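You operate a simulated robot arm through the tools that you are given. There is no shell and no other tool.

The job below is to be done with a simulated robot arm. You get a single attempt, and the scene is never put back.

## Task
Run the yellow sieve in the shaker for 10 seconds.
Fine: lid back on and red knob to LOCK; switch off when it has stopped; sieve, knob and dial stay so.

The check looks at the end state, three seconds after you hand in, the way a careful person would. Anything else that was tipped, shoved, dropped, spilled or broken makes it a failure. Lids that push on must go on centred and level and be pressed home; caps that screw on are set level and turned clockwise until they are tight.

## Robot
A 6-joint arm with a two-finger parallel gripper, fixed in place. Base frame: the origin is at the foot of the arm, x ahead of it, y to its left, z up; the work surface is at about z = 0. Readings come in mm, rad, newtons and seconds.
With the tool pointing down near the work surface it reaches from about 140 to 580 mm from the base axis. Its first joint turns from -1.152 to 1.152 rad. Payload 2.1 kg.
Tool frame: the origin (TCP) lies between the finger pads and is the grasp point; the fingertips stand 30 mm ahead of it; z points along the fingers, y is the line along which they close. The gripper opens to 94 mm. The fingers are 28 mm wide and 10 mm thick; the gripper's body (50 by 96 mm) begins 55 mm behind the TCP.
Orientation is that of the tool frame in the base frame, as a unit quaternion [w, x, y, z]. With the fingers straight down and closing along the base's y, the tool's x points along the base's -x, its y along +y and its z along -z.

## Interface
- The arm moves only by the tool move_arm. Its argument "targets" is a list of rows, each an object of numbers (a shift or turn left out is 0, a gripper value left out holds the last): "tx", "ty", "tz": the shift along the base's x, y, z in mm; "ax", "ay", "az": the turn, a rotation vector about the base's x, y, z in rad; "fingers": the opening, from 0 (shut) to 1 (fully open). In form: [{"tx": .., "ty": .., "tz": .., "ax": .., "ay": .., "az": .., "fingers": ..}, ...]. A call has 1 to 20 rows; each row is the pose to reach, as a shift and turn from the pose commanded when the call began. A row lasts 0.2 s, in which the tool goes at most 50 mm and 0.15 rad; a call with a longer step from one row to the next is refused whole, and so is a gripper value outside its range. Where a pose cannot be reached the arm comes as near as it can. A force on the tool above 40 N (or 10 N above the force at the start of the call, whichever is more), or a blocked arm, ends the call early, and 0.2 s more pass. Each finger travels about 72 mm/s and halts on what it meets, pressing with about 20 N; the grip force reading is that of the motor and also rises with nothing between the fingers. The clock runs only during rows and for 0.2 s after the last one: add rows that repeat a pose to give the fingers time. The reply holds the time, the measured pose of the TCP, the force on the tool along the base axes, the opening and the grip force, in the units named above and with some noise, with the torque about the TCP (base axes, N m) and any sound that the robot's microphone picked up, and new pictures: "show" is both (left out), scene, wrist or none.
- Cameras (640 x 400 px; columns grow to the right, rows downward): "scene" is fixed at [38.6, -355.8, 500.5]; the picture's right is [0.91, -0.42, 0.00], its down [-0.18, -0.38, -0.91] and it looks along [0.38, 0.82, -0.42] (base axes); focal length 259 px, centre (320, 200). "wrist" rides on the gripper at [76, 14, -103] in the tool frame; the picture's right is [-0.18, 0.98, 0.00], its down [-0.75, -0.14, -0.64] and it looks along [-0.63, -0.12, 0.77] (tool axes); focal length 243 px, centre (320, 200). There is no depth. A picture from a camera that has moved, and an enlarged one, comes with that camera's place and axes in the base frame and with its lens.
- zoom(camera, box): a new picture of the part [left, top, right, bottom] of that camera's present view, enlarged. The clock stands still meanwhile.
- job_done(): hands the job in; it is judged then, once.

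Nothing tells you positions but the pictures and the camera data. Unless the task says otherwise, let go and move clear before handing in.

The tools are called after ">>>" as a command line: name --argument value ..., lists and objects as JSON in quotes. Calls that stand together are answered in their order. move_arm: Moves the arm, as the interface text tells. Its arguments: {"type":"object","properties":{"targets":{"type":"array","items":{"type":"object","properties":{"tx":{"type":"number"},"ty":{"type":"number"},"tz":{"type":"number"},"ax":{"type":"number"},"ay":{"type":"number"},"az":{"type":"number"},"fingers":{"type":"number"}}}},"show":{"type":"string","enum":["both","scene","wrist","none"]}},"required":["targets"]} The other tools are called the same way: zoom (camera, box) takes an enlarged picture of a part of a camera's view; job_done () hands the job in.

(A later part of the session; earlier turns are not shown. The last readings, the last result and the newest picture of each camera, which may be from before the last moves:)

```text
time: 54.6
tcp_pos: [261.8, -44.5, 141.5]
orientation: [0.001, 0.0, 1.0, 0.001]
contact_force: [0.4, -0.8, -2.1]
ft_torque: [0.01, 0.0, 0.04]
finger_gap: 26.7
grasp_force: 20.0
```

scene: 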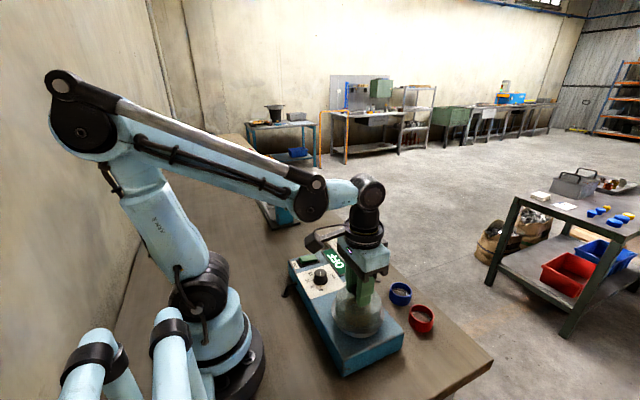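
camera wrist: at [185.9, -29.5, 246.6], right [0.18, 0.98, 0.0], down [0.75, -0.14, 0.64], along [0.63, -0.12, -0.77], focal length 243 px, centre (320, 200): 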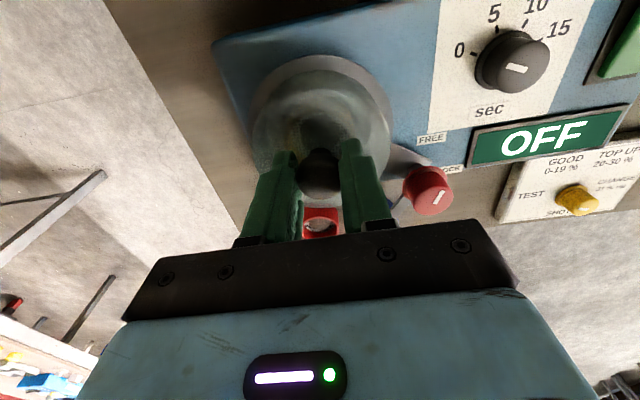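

>>> move_arm --targets '[{"tz": -0.7}, {"tz": -1.4}, {"tz": -2}, {"tz": -2}]' --show "scene"

>>> zoom --camera "scene" --box '[330, 285, 390, 345]'

```text
time: 55.6
tcp_pos: [262.6, -45.8, 140.6]
orientation: [0.002, 0.0, 1.0, 0.0]
contact_force: [0.1, 0.1, -1.3]
ft_torque: [0.01, 0.01, -0.02]
finger_gap: 26.8
grasp_force: 20.1
```

scene: 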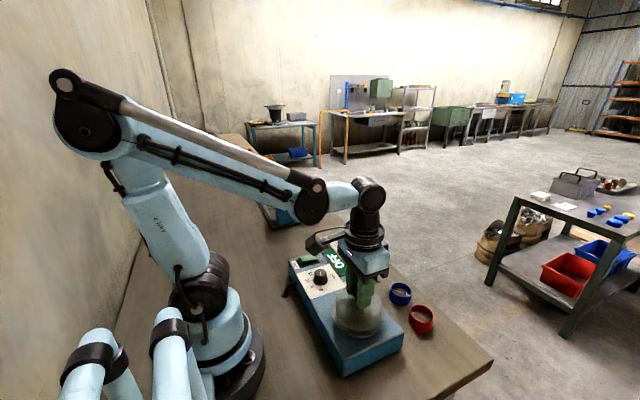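

```text
6.67 times, centred on (360, 315) of scene
camera zoom: at [38.6, -355.8, 500.5], right [0.91, -0.42, 0.0], down [-0.18, -0.38, -0.91], along [0.38, 0.82, -0.42], focal length 1726 px, centre (53, -567)
```

zoom: 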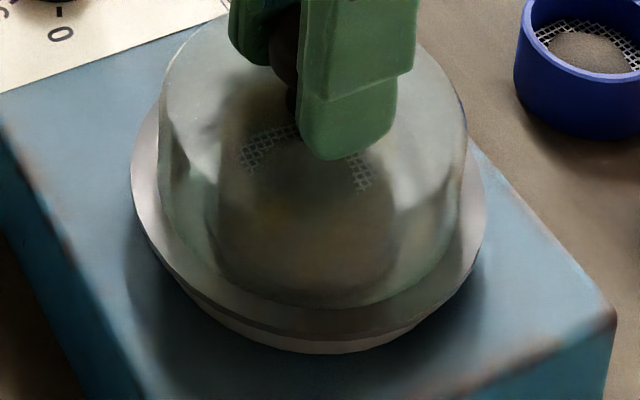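

>>> move_arm --targets '[{"tz": -0.6}, {"tz": -1.2}, {"tz": -1.8}, {"tz": -1.8}]' --show "none"

```text
time: 56.6
tcp_pos: [263.7, -45.5, 139.7]
orientation: [0.002, 0.0, 1.0, 0.0]
contact_force: [6.1, 1.0, 28.2]
ft_torque: [-0.01, -0.1, 0.01]
finger_gap: 27.0
grasp_force: 19.4
```

>>> zoom --camera "scene" --box '[330, 285, 390, 345]'

>>> zoom --camera "wrist" --box '[230, 30, 410, 142]'

```text
6.67 times, centred on (360, 315) of scene
camera zoom: at [38.5, -355.8, 500.5], right [0.91, -0.42, 0.0], down [-0.18, -0.38, -0.91], along [0.38, 0.82, -0.42], focal length 1726 px, centre (53, -567)
```

zoom: 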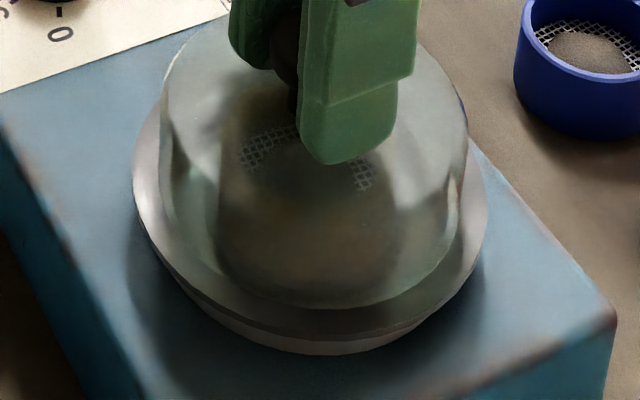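

```text
3.56 times, centred on (320, 86) of wrist
camera zoom: at [186.6, -30.4, 240.4], right [0.18, 0.98, 0.0], down [0.75, -0.14, 0.65], along [0.63, -0.12, -0.76], focal length 863 px, centre (320, 605)
```

zoom: 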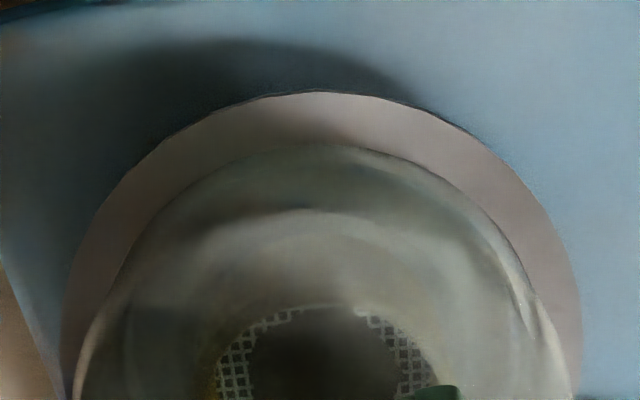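

The lid is contacting at the expected seat height. I'll press a bit more to see whether it clicks home.

>>> move_arm --targets '[{"tz": -0.4}, {"tz": -0.8}, {"tz": -0.8}]' --show "none"

```text
time: 57.4
tcp_pos: [262.3, -46.0, 138.8]
orientation: [0.001, 0.0, 1.0, 0.001]
contact_force: [2.2, 0.5, 38.3]
ft_torque: [-0.02, -0.07, 0.02]
finger_gap: 27.0
grasp_force: 20.1
```

>>> move_arm --targets '[{"tz": 1}, {"tz": 1.8}, {"tz": 1.8}]' --show "none"

```text
time: 58.2
tcp_pos: [261.3, -45.8, 139.0]
orientation: [0.001, 0.0, 1.0, 0.001]
contact_force: [0.7, 0.0, -1.1]
ft_torque: [-0.02, 0.04, -0.01]
finger_gap: 26.9
grasp_force: 20.1
```

>>> move_arm --targets '[{"tz": -0.4}, {"tz": -0.4, "fingers": 0.33}, {"tz": -0.4, "fingers": 0.4}, {"tz": -0.4, "fingers": 0.5}, {"tz": -0.4, "fingers": 0.55}, {"tz": -0.4, "fingers": 0.55}]'

>>> zoom --camera "wrist" --box '[220, 40, 420, 205]'

>>> zoom --camera "scene" --box '[330, 270, 390, 345]'

```text
time: 59.6
tcp_pos: [262.9, -45.6, 138.6]
orientation: [0.001, 0.0, 1.0, 0.0]
contact_force: [-0.8, -0.1, -0.7]
ft_torque: [0.0, 0.02, 0.01]
finger_gap: 51.7
grasp_force: 0.1
camera wrist: at [186.2, -30.8, 241.1], right [0.18, 0.98, 0.0], down [0.75, -0.14, 0.64], along [0.63, -0.12, -0.77], focal length 243 px, centre (320, 200)
```

scene: 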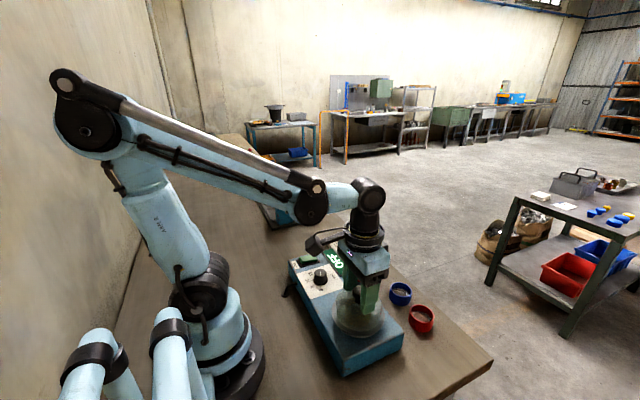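
wrist: 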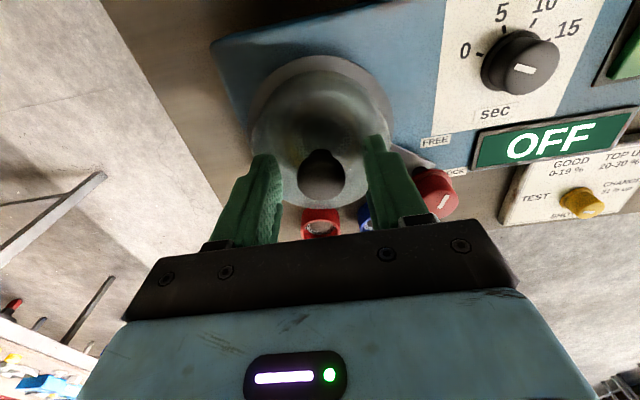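

```text
2.42 times, centred on (320, 122) of wrist
camera zoom: at [186.2, -30.8, 241.1], right [0.18, 0.98, 0.0], down [0.75, -0.14, 0.64], along [0.63, -0.12, -0.77], focal length 588 px, centre (320, 388)
```

zoom: 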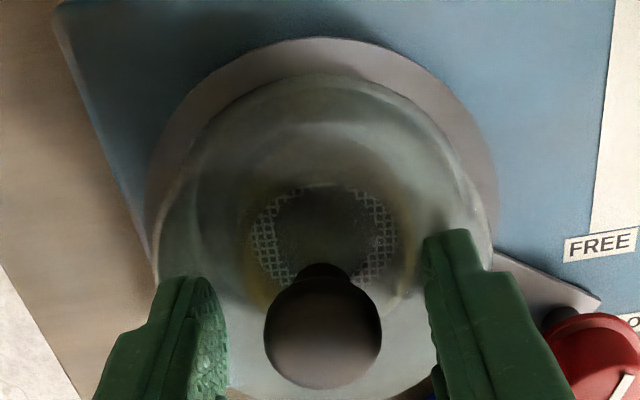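

```text
5.33 times, centred on (360, 308) of scene
camera zoom: at [38.6, -355.8, 500.5], right [0.91, -0.42, 0.0], down [-0.18, -0.38, -0.91], along [0.38, 0.82, -0.42], focal length 1381 px, centre (107, -373)
```

zoom: 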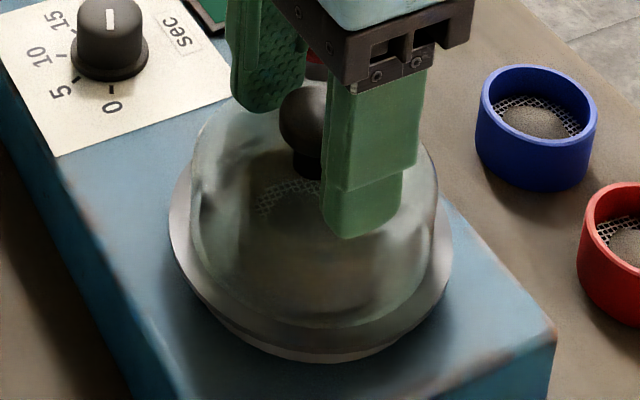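

The lid sits centred and level. To make sure it's home, I'll rise, close the fingers and press straight down on top of the knob.

>>> move_arm --targets '[{"tz": 8, "fingers": 0.55}, {"tz": 22, "fingers": 0.55}, {"tz": 38, "fingers": 0.55}, {"tx": 1, "tz": 46, "fingers": 0.3}, {"tx": 2, "tz": 46, "fingers": 0.1}, {"tx": 2, "tz": 46, "fingers": 0}, {"tx": 2, "tz": 46, "fingers": 0}, {"tx": 2, "tz": 46, "fingers": 0}]'

>>> zoom --camera "wrist" --box '[220, 40, 420, 205]'

>>> zoom --camera "scene" --box '[330, 270, 390, 345]'

```text
time: 61.4
tcp_pos: [263.6, -45.3, 184.2]
orientation: [0.001, 0.0, 1.0, 0.001]
contact_force: [-0.5, -0.2, -0.7]
ft_torque: [0.0, 0.03, 0.01]
finger_gap: 0.4
grasp_force: 20.5
camera wrist: at [188.6, -30.2, 286.5], right [0.18, 0.98, 0.0], down [0.75, -0.14, 0.64], along [0.63, -0.12, -0.77], focal length 243 px, centre (320, 200)
```

scene: 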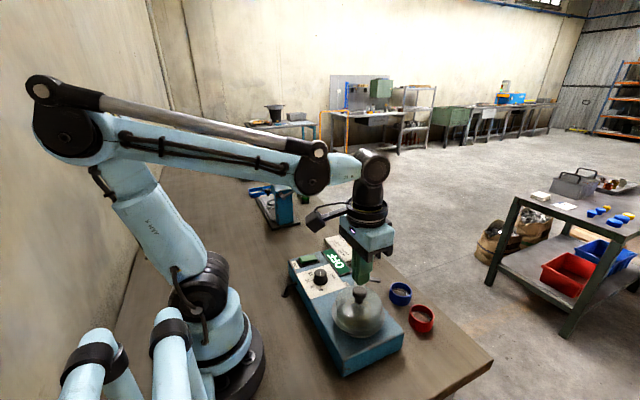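
wrist: 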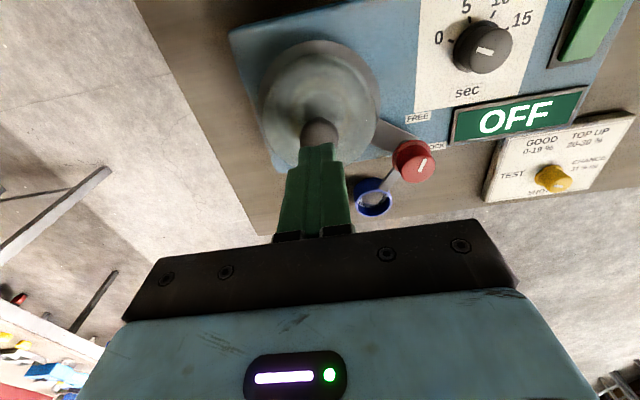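

```text
2.42 times, centred on (320, 122) of wrist
camera zoom: at [188.6, -30.2, 286.5], right [0.18, 0.98, 0.0], down [0.75, -0.14, 0.64], along [0.63, -0.12, -0.77], focal length 588 px, centre (320, 388)
```

zoom: 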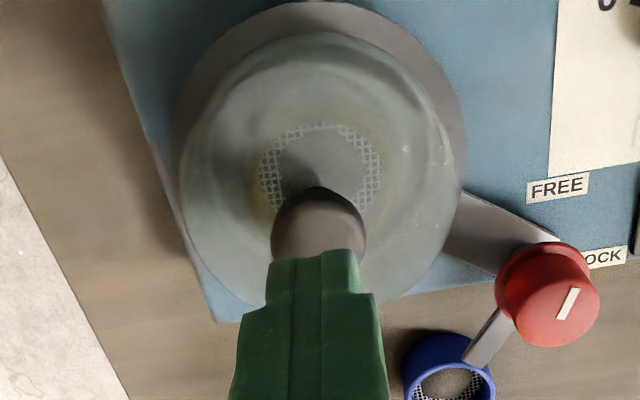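

```text
5.33 times, centred on (360, 308) of scene
camera zoom: at [38.6, -355.8, 500.5], right [0.91, -0.42, 0.0], down [-0.18, -0.38, -0.91], along [0.38, 0.82, -0.42], focal length 1381 px, centre (107, -373)
```

zoom: 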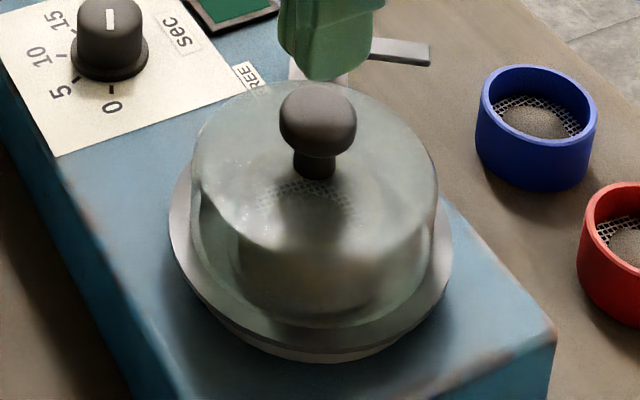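

The closed fingertips are over the knob. Pressing down slowly now.

>>> move_arm --targets '[{"tz": -8}, {"tz": -16}, {"tz": -21}, {"tz": -21}]' --show "none"

```text
time: 62.4
tcp_pos: [265.2, -45.5, 163.3]
orientation: [0.002, 0.0, 1.0, 0.001]
contact_force: [-0.3, 0.0, 0.7]
ft_torque: [0.0, -0.02, -0.01]
finger_gap: 0.1
grasp_force: 19.5
```

>>> move_arm --targets '[{"tz": -1.5}, {"tz": -3}, {"tz": -4.5}, {"tz": -4.5}]' --show "none"

```text
time: 62.9
tcp_pos: [264.9, -44.4, 163.1]
orientation: [0.001, 0.0, 1.0, 0.001]
contact_force: [-1.4, 0.3, 5.1]
ft_torque: [0.01, 0.07, -0.03]
finger_gap: 0.0
grasp_force: 19.8
stopped in row 2: the force on the tool passed its limit at 47 N (the readings are from after the stop); the commanded pose is now the measured one
```

The knob took the press stiffly with no further travel. I'll back off and compare the lid with its original seated view.

>>> move_arm --targets '[{"tz": 10}, {"tz": 30}, {"tz": 60}, {"tx": -30, "ty": 20, "tz": 80}, {"tx": -60, "ty": 40, "tz": 90}, {"tx": -60, "ty": 40, "tz": 90}]'

>>> zoom --camera "scene" --box '[330, 250, 450, 325]'

>>> zoom --camera "scene" --box '[270, 220, 450, 380]'

```text
time: 64.3
tcp_pos: [206.0, -5.4, 251.1]
orientation: [0.0, 0.001, 1.0, 0.001]
contact_force: [0.7, -0.3, 0.0]
ft_torque: [0.02, -0.03, 0.01]
finger_gap: 0.2
grasp_force: 20.2
heard: snap
camera wrist: at [130.7, 8.8, 354.4], right [0.19, 0.98, 0.0], down [0.75, -0.14, 0.64], along [0.63, -0.12, -0.77], focal length 243 px, centre (320, 200)
```

scene: 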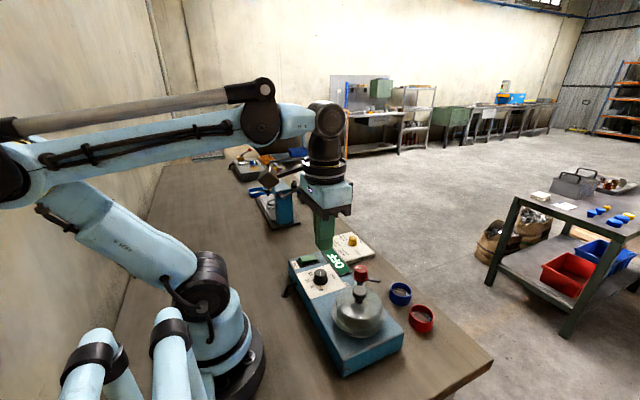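
wrist: 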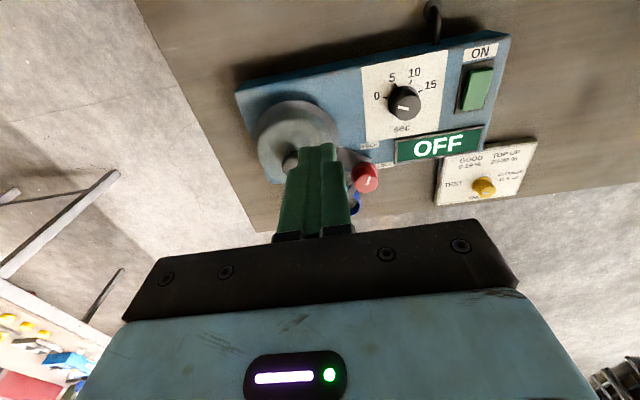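

```text
5.33 times, centred on (390, 288) of scene
camera zoom: at [38.6, -355.8, 500.5], right [0.91, -0.42, 0.0], down [-0.18, -0.38, -0.91], along [0.38, 0.82, -0.42], focal length 1381 px, centre (-53, -267)
```

zoom: 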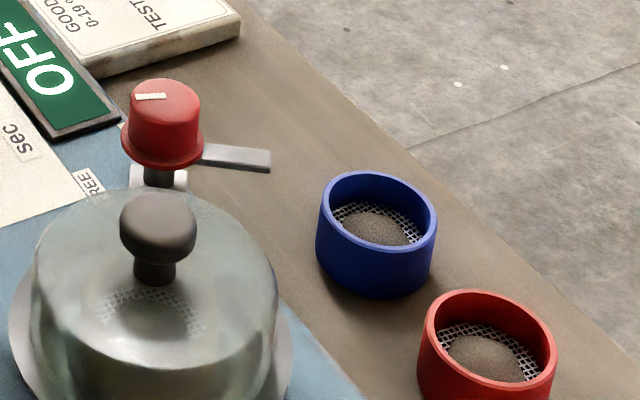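

```text
2.50 times, centred on (360, 300) of scene
camera zoom: at [38.6, -355.8, 500.5], right [0.91, -0.42, 0.0], down [-0.18, -0.38, -0.91], along [0.38, 0.82, -0.42], focal length 647 px, centre (220, -50)
```

zoom: 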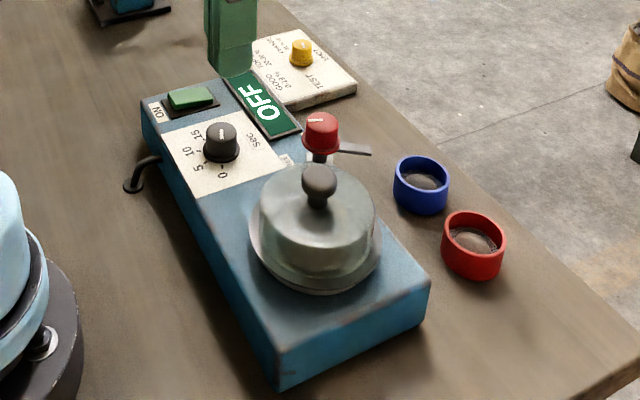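

A snap was heard after the press, so the lid has probably clicked home. The view matches the original seating, very slightly lower. I'll confirm with one more gentle press.

>>> move_arm --targets '[{"tx": 30, "ty": -20, "tz": -10}, {"tx": 60, "ty": -40, "tz": -25}, {"tx": 60, "ty": -40, "tz": -50}, {"tx": 60, "ty": -40, "tz": -75}, {"tx": 60, "ty": -40, "tz": -86}, {"tx": 60, "ty": -40, "tz": -87}, {"tx": 60, "ty": -40, "tz": -87}]' --show "none"

>>> move_arm --targets '[{"tz": -1}, {"tz": -2}, {"tz": -3}, {"tz": -4}]' --show "none"

```text
time: 65.9
tcp_pos: [265.5, -46.8, 165.8]
orientation: [-0.001, 0.001, 1.0, 0.001]
contact_force: [0.2, 0.5, 0.1]
ft_torque: [0.01, 0.03, 0.01]
finger_gap: 0.2
grasp_force: 19.8
```

```text
time: 66.9
tcp_pos: [264.7, -45.5, 163.7]
orientation: [-0.001, 0.0, 1.0, 0.001]
contact_force: [-6.2, 0.7, 29.3]
ft_torque: [-0.01, 0.17, 0.01]
finger_gap: 0.0
grasp_force: 19.6
```

>>> move_arm --targets '[{"tz": -0.4}, {"tz": -0.7}, {"tz": -0.7}]' --show "none"

>>> move_arm --targets '[{"tz": 4}, {"tz": 12}, {"tz": 30}, {"tz": 50}, {"tx": -20, "ty": 20, "tz": 60}, {"tx": -50, "ty": 40, "tz": 70}, {"tx": -60, "ty": 60, "tz": 70}, {"tx": -60, "ty": 60, "tz": 70}]'

>>> zoom --camera "scene" --box '[330, 250, 450, 325]'

>>> zoom --camera "scene" --box '[330, 270, 390, 345]'

>>> zoom --camera "wrist" --box '[230, 40, 480, 205]'

```text
time: 67.3
tcp_pos: [265.2, -46.2, 162.7]
orientation: [-0.002, 0.0, 1.0, 0.002]
contact_force: [-1.5, 0.5, 6.9]
ft_torque: [0.03, -0.03, -0.01]
finger_gap: 0.0
grasp_force: 20.1
stopped in row 1: the force on the tool passed its limit at 45 N (the readings are from after the stop); the commanded pose is now the measured one
```

```text
time: 69.1
tcp_pos: [207.0, 14.3, 232.6]
orientation: [-0.001, 0.0, 1.0, 0.001]
contact_force: [-0.1, 0.3, -0.4]
ft_torque: [0.0, 0.03, 0.0]
finger_gap: 0.2
grasp_force: 20.1
camera wrist: at [130.5, 29.6, 335.0], right [0.18, 0.98, 0.0], down [0.75, -0.14, 0.64], along [0.63, -0.12, -0.77], focal length 243 px, centre (320, 200)
```

scene: 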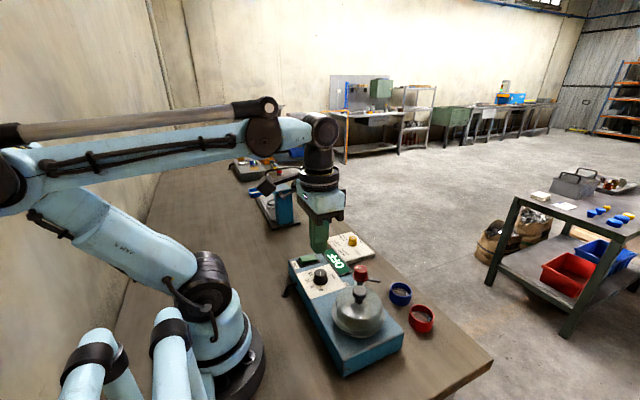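
wrist: 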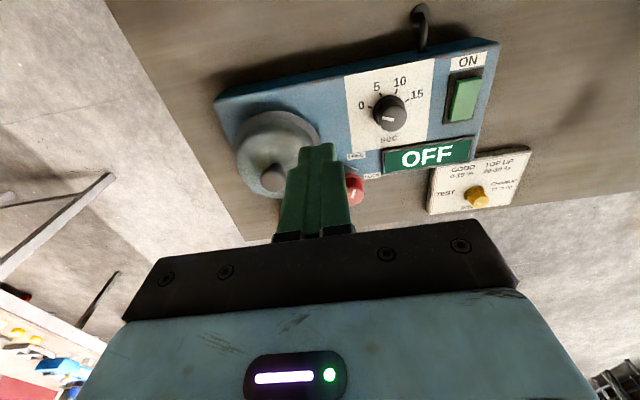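

```text
5.33 times, centred on (390, 288) of scene
camera zoom: at [38.6, -355.8, 500.5], right [0.91, -0.42, 0.0], down [-0.18, -0.38, -0.91], along [0.38, 0.82, -0.42], focal length 1381 px, centre (-53, -267)
```

zoom: 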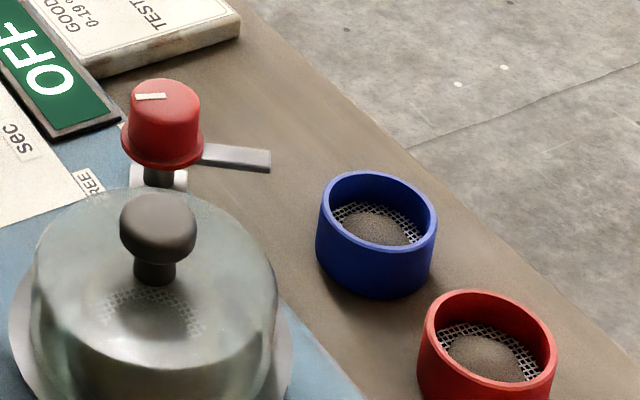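

```text
5.33 times, centred on (360, 308) of scene
camera zoom: at [38.6, -355.8, 500.5], right [0.91, -0.42, 0.0], down [-0.18, -0.38, -0.91], along [0.38, 0.82, -0.42], focal length 1381 px, centre (107, -373)
```

zoom: 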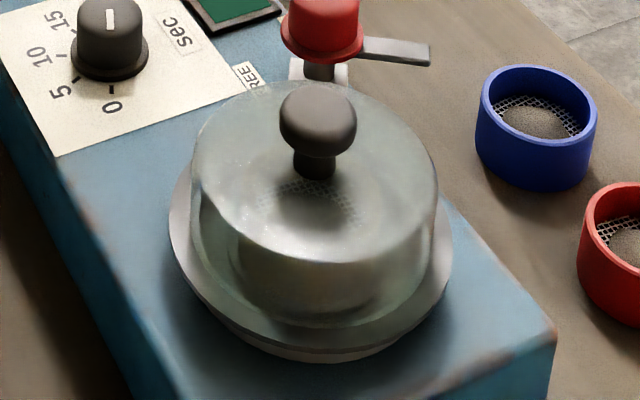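

```text
2.42 times, centred on (355, 122) of wrist
camera zoom: at [130.5, 29.6, 335.0], right [0.18, 0.98, 0.0], down [0.75, -0.14, 0.64], along [0.63, -0.12, -0.77], focal length 588 px, centre (235, 388)
```

zoom: 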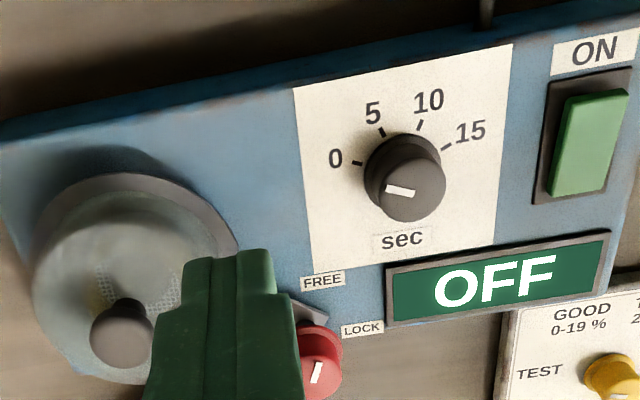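

The lid is back on and pressed home, and the yellow sieve is visible inside. Next is the red knob, whose mark points to FREE and needs about a quarter turn clockwise to LOCK. I'll hover above it with the gripper pre-rotated +45°.

>>> move_arm --targets '[{"tx": 20, "ty": 4, "tz": -5, "az": 0.12, "fingers": 0.3}, {"tx": 40, "ty": 8, "tz": -15, "az": 0.25, "fingers": 0.5}, {"tx": 60, "ty": 12, "tz": -25, "az": 0.38}, {"tx": 80, "ty": 16, "tz": -38, "az": 0.51}, {"tx": 98, "ty": 19, "tz": -50, "az": 0.64}, {"tx": 109, "ty": 20.7, "tz": -60, "az": 0.75}, {"tx": 109, "ty": 20.7, "tz": -67, "az": 0.785}, {"tx": 109, "ty": 20.7, "tz": -67, "az": 0.785}, {"tx": 109, "ty": 20.7, "tz": -67, "az": 0.785}]'

>>> zoom --camera "wrist" --box '[220, 80, 420, 205]'

```text
time: 71.1
tcp_pos: [313.9, 36.0, 165.3]
orientation: [-0.002, -0.382, 0.924, 0.0]
contact_force: [0.3, -0.1, -0.4]
ft_torque: [-0.01, -0.04, 0.04]
finger_gap: 46.8
grasp_force: 0.0
camera wrist: at [251.8, -7.3, 268.4], right [-0.56, 0.83, 0.0], down [0.63, 0.43, 0.64], along [0.53, 0.36, -0.77], focal length 243 px, centre (320, 200)
```

scene: 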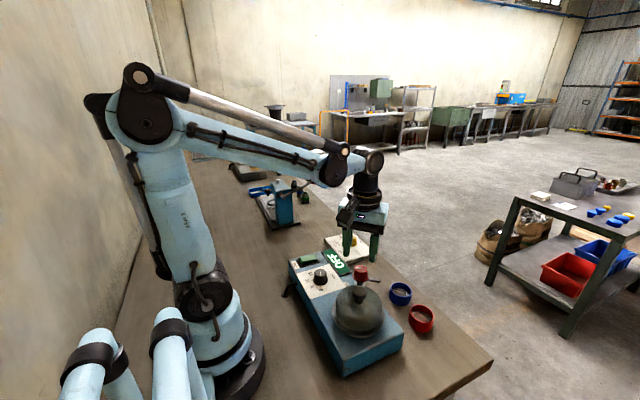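
wrist: 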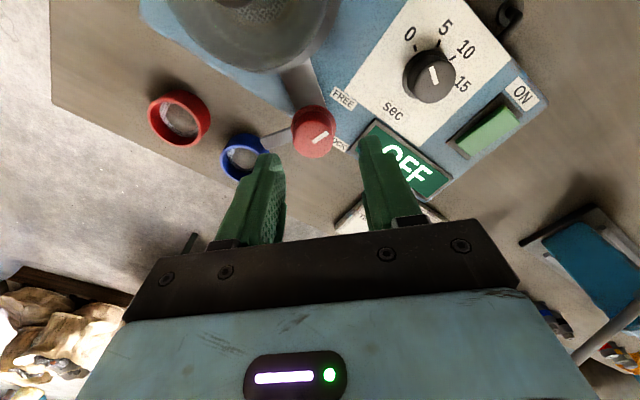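

```text
3.20 times, centred on (320, 142) of wrist
camera zoom: at [251.8, -7.3, 268.4], right [-0.56, 0.83, 0.0], down [0.63, 0.43, 0.64], along [0.53, 0.36, -0.77], focal length 776 px, centre (320, 384)
```

zoom: 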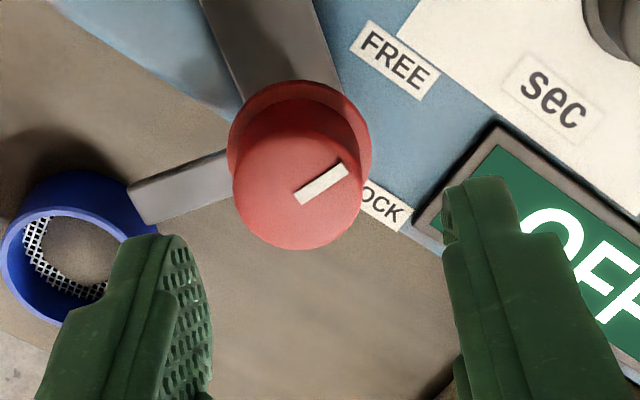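

The knob top is about 4.5 mm to the left of the tool axis in this view. I'll re-centre and descend around it with the tips staying above the lever.

>>> move_arm --targets '[{"tx": 3.3, "ty": -3.1, "tz": -5}, {"tx": 3.3, "ty": -3.1, "tz": -15}, {"tx": 3.3, "ty": -3.1, "tz": -25}, {"tx": 3.3, "ty": -3.1, "tz": -25}]'

>>> zoom --camera "wrist" --box '[220, 80, 420, 205]'

>>> zoom --camera "scene" --box '[330, 230, 410, 300]'

```text
time: 72.1
tcp_pos: [316.8, 32.2, 140.5]
orientation: [-0.001, -0.382, 0.924, 0.0]
contact_force: [0.1, 0.0, 0.5]
ft_torque: [-0.01, -0.01, -0.01]
finger_gap: 46.9
grasp_force: 0.1
camera wrist: at [253.9, -10.4, 242.8], right [-0.56, 0.83, 0.0], down [0.63, 0.43, 0.64], along [0.53, 0.36, -0.77], focal length 243 px, centre (320, 200)
```

scene: 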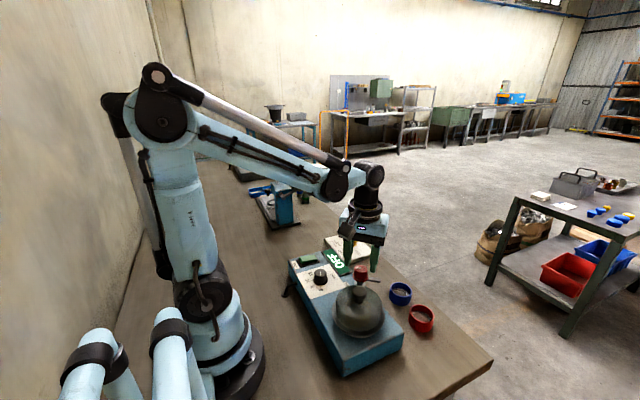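
wrist: 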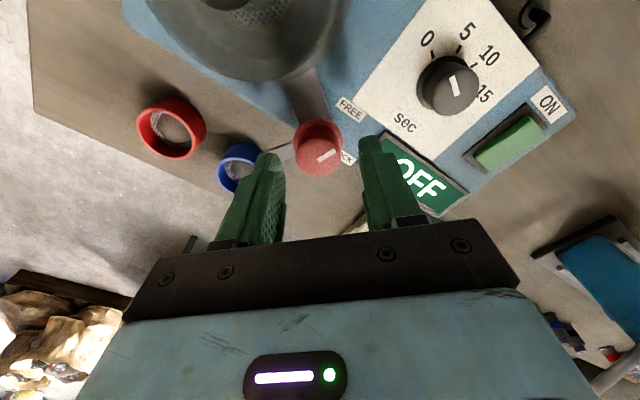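

```text
3.20 times, centred on (320, 142) of wrist
camera zoom: at [253.9, -10.4, 242.8], right [-0.56, 0.83, 0.0], down [0.63, 0.43, 0.64], along [0.53, 0.36, -0.77], focal length 776 px, centre (320, 384)
```

zoom: 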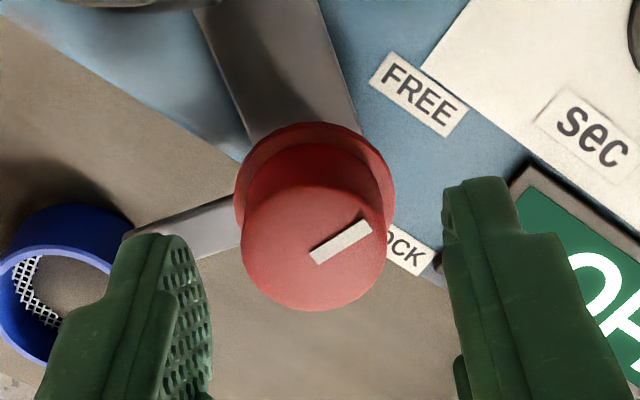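

```text
5.71 times, centred on (370, 265) of scene
camera zoom: at [38.6, -355.8, 500.5], right [0.91, -0.42, 0.0], down [-0.18, -0.38, -0.91], along [0.38, 0.82, -0.42], focal length 1480 px, centre (34, -171)
```

zoom: 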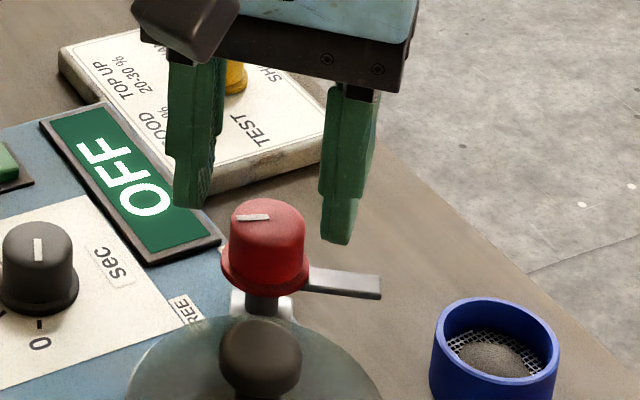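

>>> move_arm --targets '[{"tx": 2, "ty": 1.4, "tz": -5}, {"tx": 2, "ty": 1.4, "tz": -12}, {"tx": 2, "ty": 1.4, "tz": -18}, {"tx": 2, "ty": 1.4, "tz": -21}, {"tx": 2, "ty": 1.4, "tz": -21}]'

>>> zoom --camera "wrist" --box '[220, 80, 420, 205]'

>>> zoom --camera "scene" --box '[330, 230, 410, 300]'

```text
time: 73.3
tcp_pos: [318.2, 34.4, 119.6]
orientation: [-0.002, -0.382, 0.924, 0.0]
contact_force: [0.0, 0.2, 0.1]
ft_torque: [0.01, -0.01, 0.01]
finger_gap: 47.1
grasp_force: 0.1
camera wrist: at [255.9, -9.0, 222.1], right [-0.56, 0.83, 0.0], down [0.63, 0.43, 0.64], along [0.53, 0.36, -0.77], focal length 243 px, centre (320, 200)
```

scene: 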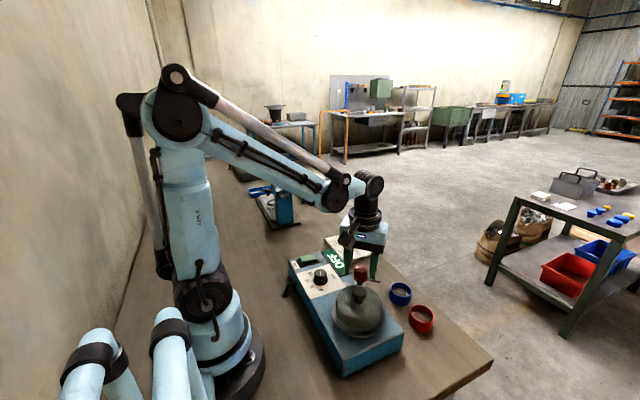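
wrist: 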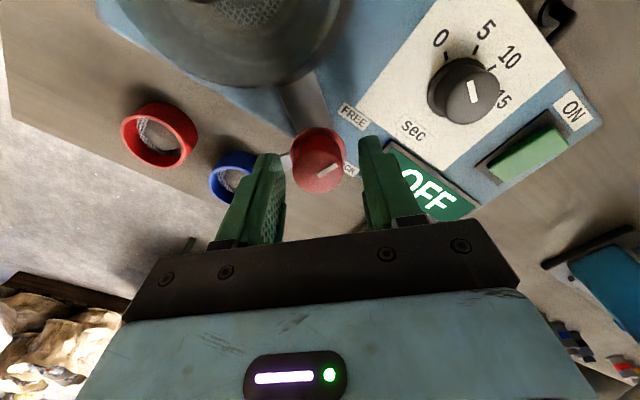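

```text
3.20 times, centred on (320, 142) of wrist
camera zoom: at [255.9, -9.0, 222.1], right [-0.56, 0.83, 0.0], down [0.63, 0.43, 0.64], along [0.53, 0.36, -0.77], focal length 776 px, centre (320, 384)
```

zoom: 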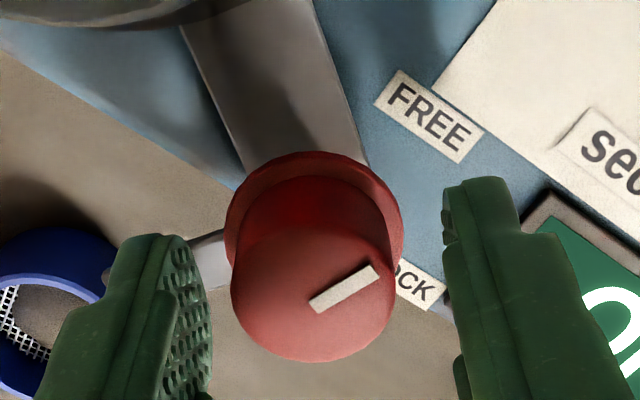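

```text
5.71 times, centred on (370, 265) of scene
camera zoom: at [38.6, -355.8, 500.5], right [0.91, -0.42, 0.0], down [-0.18, -0.38, -0.91], along [0.38, 0.82, -0.42], focal length 1480 px, centre (34, -171)
```

zoom: 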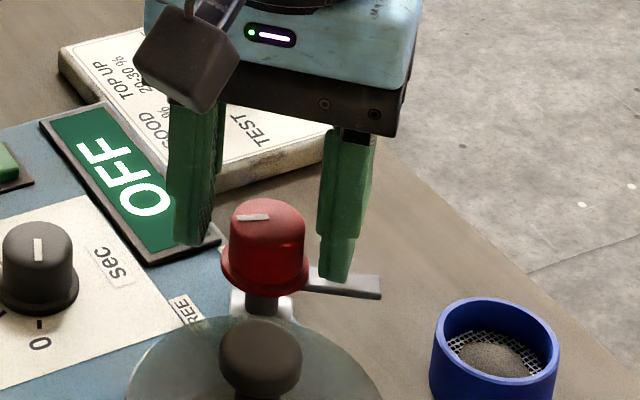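

Both fingers straddle the knob with the tips clear of the lever. Closing on it now.

>>> move_arm --targets '[{"fingers": 0.35}, {"fingers": 0.25}, {"fingers": 0.2}, {"fingers": 0.2}]' --show "wrist"

>>> zoom --camera "wrist" --box '[220, 80, 420, 205]'

```text
time: 74.3
tcp_pos: [319.6, 33.6, 119.4]
orientation: [-0.001, -0.382, 0.924, 0.001]
contact_force: [11.3, -1.9, -6.3]
ft_torque: [-0.17, -0.29, -0.02]
finger_gap: 28.8
grasp_force: 45.0
camera wrist: at [256.2, -9.1, 222.1], right [-0.56, 0.83, 0.0], down [0.63, 0.43, 0.64], along [0.53, 0.36, -0.77], focal length 243 px, centre (320, 200)
```

wrist: 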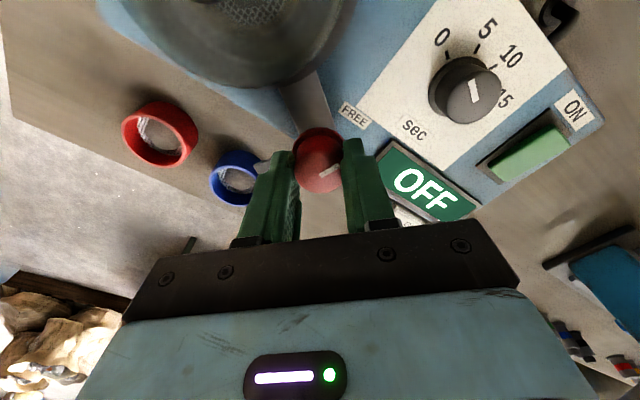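

```text
3.20 times, centred on (320, 142) of wrist
camera zoom: at [256.2, -9.1, 222.1], right [-0.56, 0.83, 0.0], down [0.63, 0.43, 0.64], along [0.53, 0.36, -0.77], focal length 776 px, centre (320, 384)
```

zoom: 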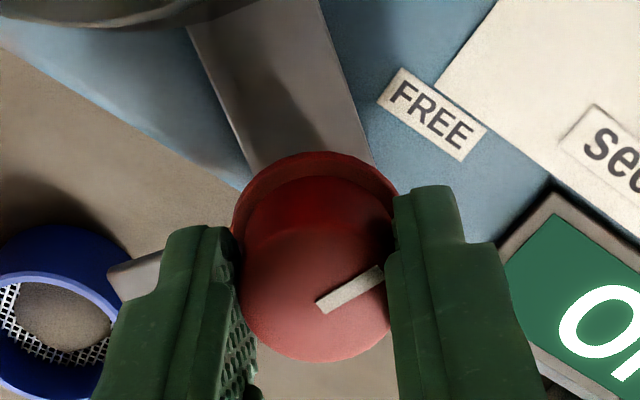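

The knob is held at a 28.8 mm gap. The 11 N side force suggests I'm about 1 mm off its axis, so I'll relieve that and start turning clockwise, checking the force along the way.

>>> move_arm --targets '[{"tx": 0.8, "ty": -0.2, "tz": -0.4}, {"tx": 0.8, "ty": -0.2, "tz": -0.4, "az": -0.1}, {"tx": 0.8, "ty": -0.2, "tz": -0.4, "az": -0.2}, {"tx": 0.8, "ty": -0.2, "tz": -0.4, "az": -0.3}, {"tx": 0.8, "ty": -0.2, "tz": -0.4, "az": -0.3}]' --show "wrist"

>>> zoom --camera "wrist" --box '[220, 80, 420, 205]'

```text
time: 75.5
tcp_pos: [319.6, 32.5, 119.2]
orientation: [-0.002, -0.24, 0.971, 0.001]
contact_force: [3.7, -2.4, 7.3]
ft_torque: [-0.26, 0.56, 0.03]
finger_gap: 29.0
grasp_force: 44.7
camera wrist: at [246.5, 11.6, 222.3], right [-0.29, 0.96, 0.0], down [0.74, 0.23, 0.64], along [0.61, 0.19, -0.77], focal length 243 px, centre (320, 200)
```

wrist: 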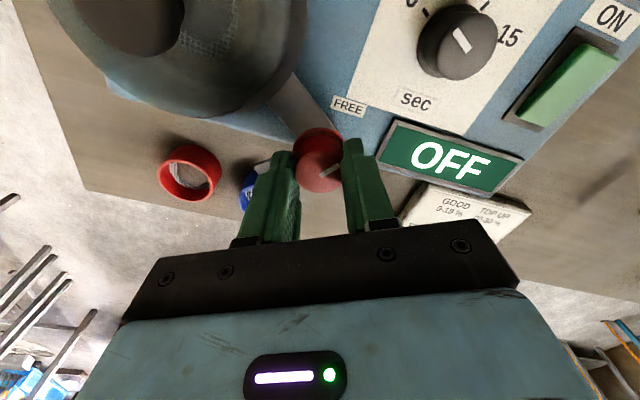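

```text
3.20 times, centred on (320, 142) of wrist
camera zoom: at [246.5, 11.6, 222.3], right [-0.29, 0.96, 0.0], down [0.74, 0.23, 0.64], along [0.61, 0.19, -0.77], focal length 776 px, centre (320, 384)
```

zoom: 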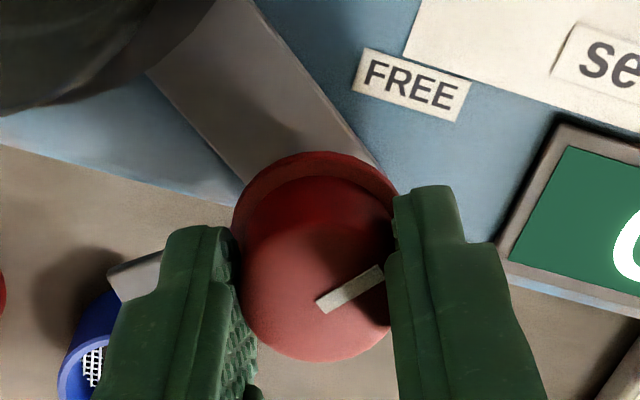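

The knob is turning with the gripper. Continuing clockwise.

>>> move_arm --targets '[{"az": -0.1}, {"az": -0.2}, {"az": -0.3}, {"az": -0.4}, {"az": -0.5}, {"az": -0.6}, {"az": -0.6}]' --show "wrist"

>>> zoom --camera "scene" --box '[310, 230, 420, 320]'

```text
time: 77.1
tcp_pos: [318.8, 34.1, 120.2]
orientation: [-0.003, 0.058, 0.998, 0.001]
contact_force: [-14.3, -2.8, 19.1]
ft_torque: [0.05, 0.5, 0.01]
finger_gap: 29.0
grasp_force: 45.0
camera wrist: at [246.7, 57.3, 222.3], right [0.3, 0.95, 0.0], down [0.73, -0.23, 0.64], along [0.61, -0.19, -0.77], focal length 243 px, centre (320, 200)
```

wrist: 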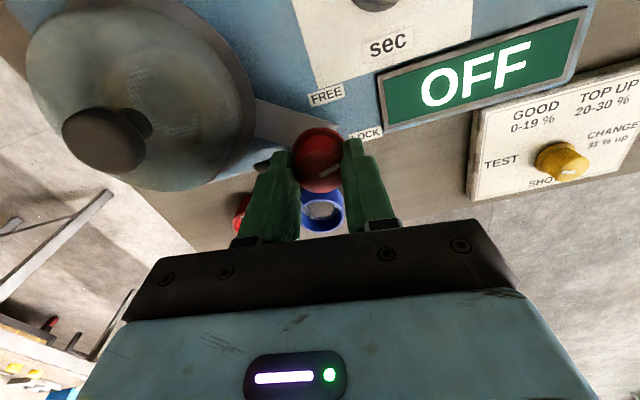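

```text
4.44 times, centred on (365, 275) of scene
camera zoom: at [38.5, -355.8, 500.5], right [0.91, -0.42, 0.0], down [-0.18, -0.38, -0.91], along [0.38, 0.82, -0.42], focal length 1151 px, centre (120, -133)
```

zoom: 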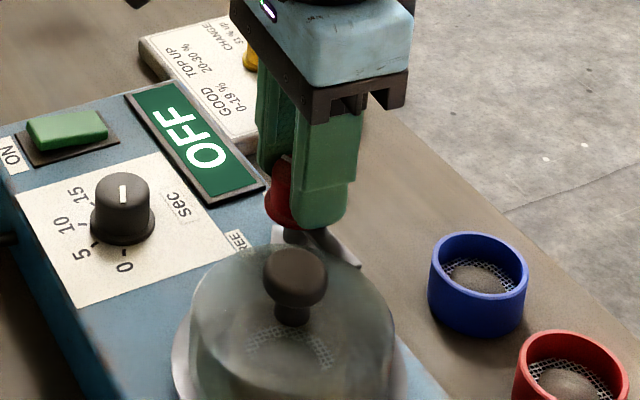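

Side and vertical forces have grown somewhat. I'll relieve them with a small shift while continuing the turn.

>>> move_arm --targets '[{"tx": -1.2, "ty": -0.2, "tz": 0.8}, {"tx": -1.2, "ty": -0.2, "tz": 0.8, "az": -0.1}, {"tx": -1.2, "ty": -0.2, "tz": 0.8, "az": -0.2}, {"tx": -1.2, "ty": -0.2, "tz": 0.8, "az": -0.3}, {"tx": -1.2, "ty": -0.2, "tz": 0.8, "az": -0.3}]' --show "wrist"

>>> zoom --camera "wrist" --box '[180, 50, 420, 200]'

>>> zoom --camera "scene" --box '[310, 240, 420, 330]'

```text
time: 78.3
tcp_pos: [318.8, 33.4, 120.4]
orientation: [0.0, 0.207, 0.978, 0.0]
contact_force: [4.0, 0.1, -38.6]
ft_torque: [-0.19, -0.5, 0.03]
finger_gap: 28.9
grasp_force: 45.1
camera wrist: at [256.3, 77.5, 222.1], right [0.57, 0.82, 0.0], down [0.63, -0.44, 0.64], along [0.53, -0.36, -0.77], focal length 243 px, centre (320, 200)
```

wrist: 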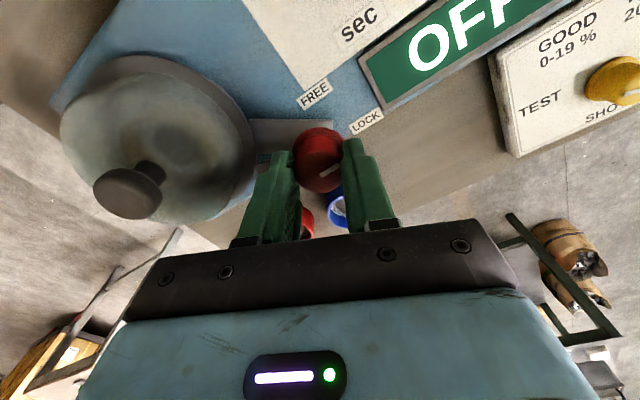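

```text
2.67 times, centred on (300, 125) of wrist
camera zoom: at [256.3, 77.5, 222.1], right [0.57, 0.82, 0.0], down [0.63, -0.44, 0.64], along [0.53, -0.36, -0.77], focal length 647 px, centre (373, 400)
```

zoom: 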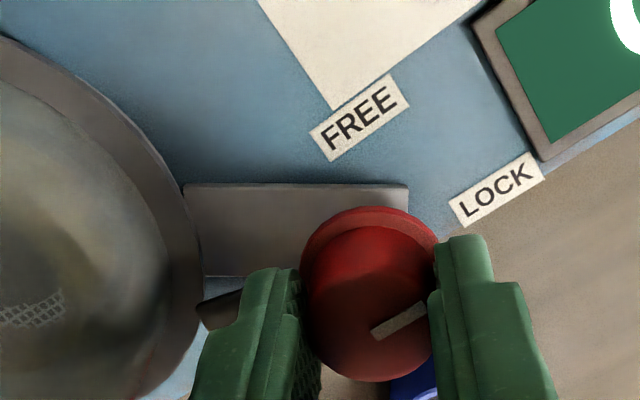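

```text
4.44 times, centred on (365, 285) of scene
camera zoom: at [38.7, -355.8, 500.5], right [0.91, -0.42, 0.0], down [-0.18, -0.38, -0.91], along [0.38, 0.82, -0.42], focal length 1151 px, centre (120, -178)
```

zoom: 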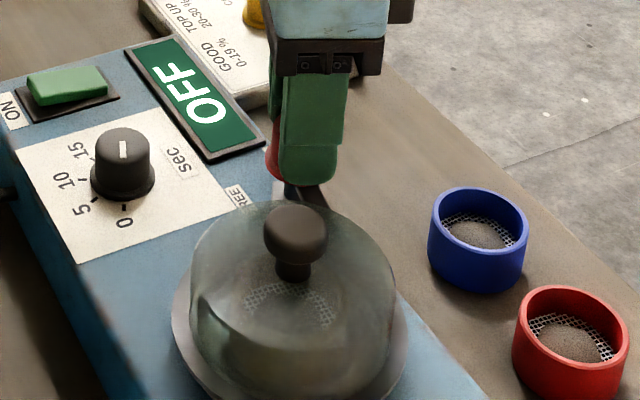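

The knob has turned about 69°, and the lever should end up pointing at the lid after a full 90°. I'll take off the vertical load and turn the remaining 21°.

>>> move_arm --targets '[{"tx": 0.2, "tz": -0.5}, {"tx": 0.2, "tz": -0.5}, {"tx": 0.2, "tz": -0.5, "az": -0.1}, {"tx": 0.2, "tz": -0.5, "az": -0.19}, {"tx": 0.2, "tz": -0.5, "az": -0.19}]' --show "none"

```text
time: 79.5
tcp_pos: [319.6, 33.1, 118.8]
orientation: [-0.001, 0.299, 0.954, 0.001]
contact_force: [3.9, -0.2, -4.9]
ft_torque: [-0.44, -0.7, -0.01]
finger_gap: 28.6
grasp_force: 45.0
```

>>> move_arm --targets '[{"az": -0.08}, {"az": -0.16}, {"az": -0.181}, {"az": -0.181}]' --show "wrist"

>>> zoom --camera "wrist" --box '[180, 50, 420, 200]'

>>> zoom --camera "scene" --box '[310, 240, 420, 330]'

```text
time: 80.5
tcp_pos: [318.6, 34.2, 119.4]
orientation: [-0.002, 0.384, 0.924, 0.001]
contact_force: [14.4, -2.0, -26.6]
ft_torque: [0.13, -0.1, 0.32]
finger_gap: 28.7
grasp_force: 44.6
camera wrist: at [276.4, 97.8, 222.3], right [0.83, 0.56, 0.0], down [0.43, -0.64, 0.64], along [0.36, -0.53, -0.77], focal length 243 px, centre (320, 200)
```

wrist: 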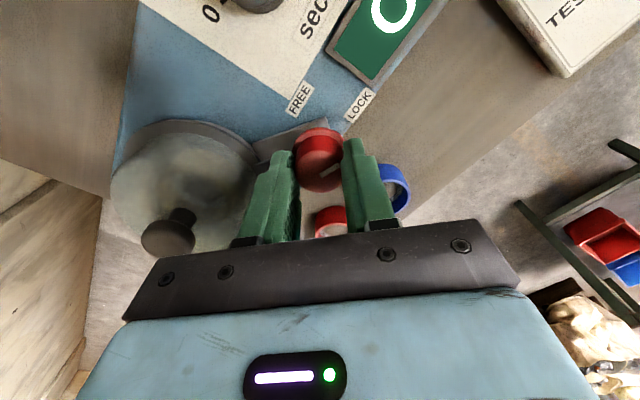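

```text
2.67 times, centred on (300, 125) of wrist
camera zoom: at [276.4, 97.8, 222.3], right [0.83, 0.56, 0.0], down [0.43, -0.64, 0.64], along [0.36, -0.53, -0.77], focal length 647 px, centre (373, 400)
```

zoom: 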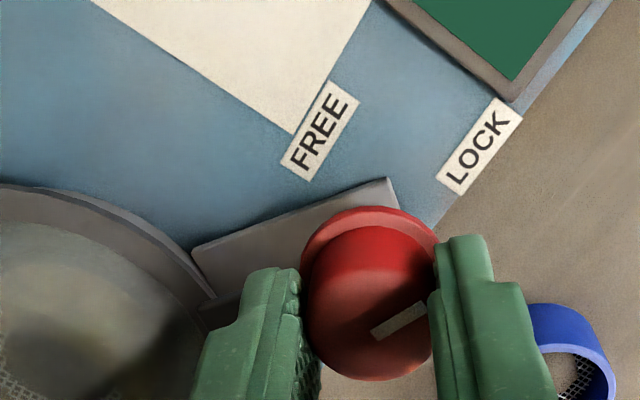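

```text
4.44 times, centred on (365, 285) of scene
camera zoom: at [38.7, -355.8, 500.5], right [0.91, -0.42, 0.0], down [-0.18, -0.38, -0.91], along [0.38, 0.82, -0.42], focal length 1151 px, centre (120, -178)
```

zoom: 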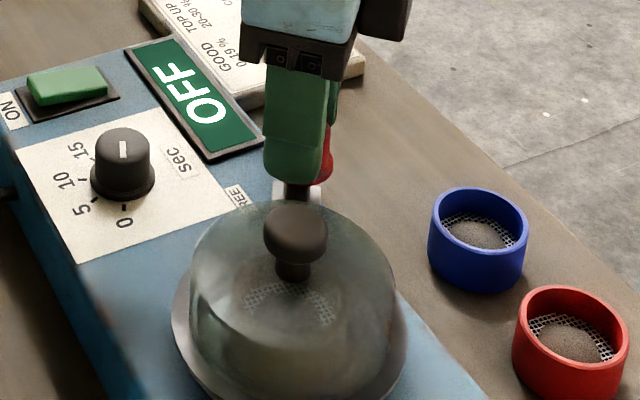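

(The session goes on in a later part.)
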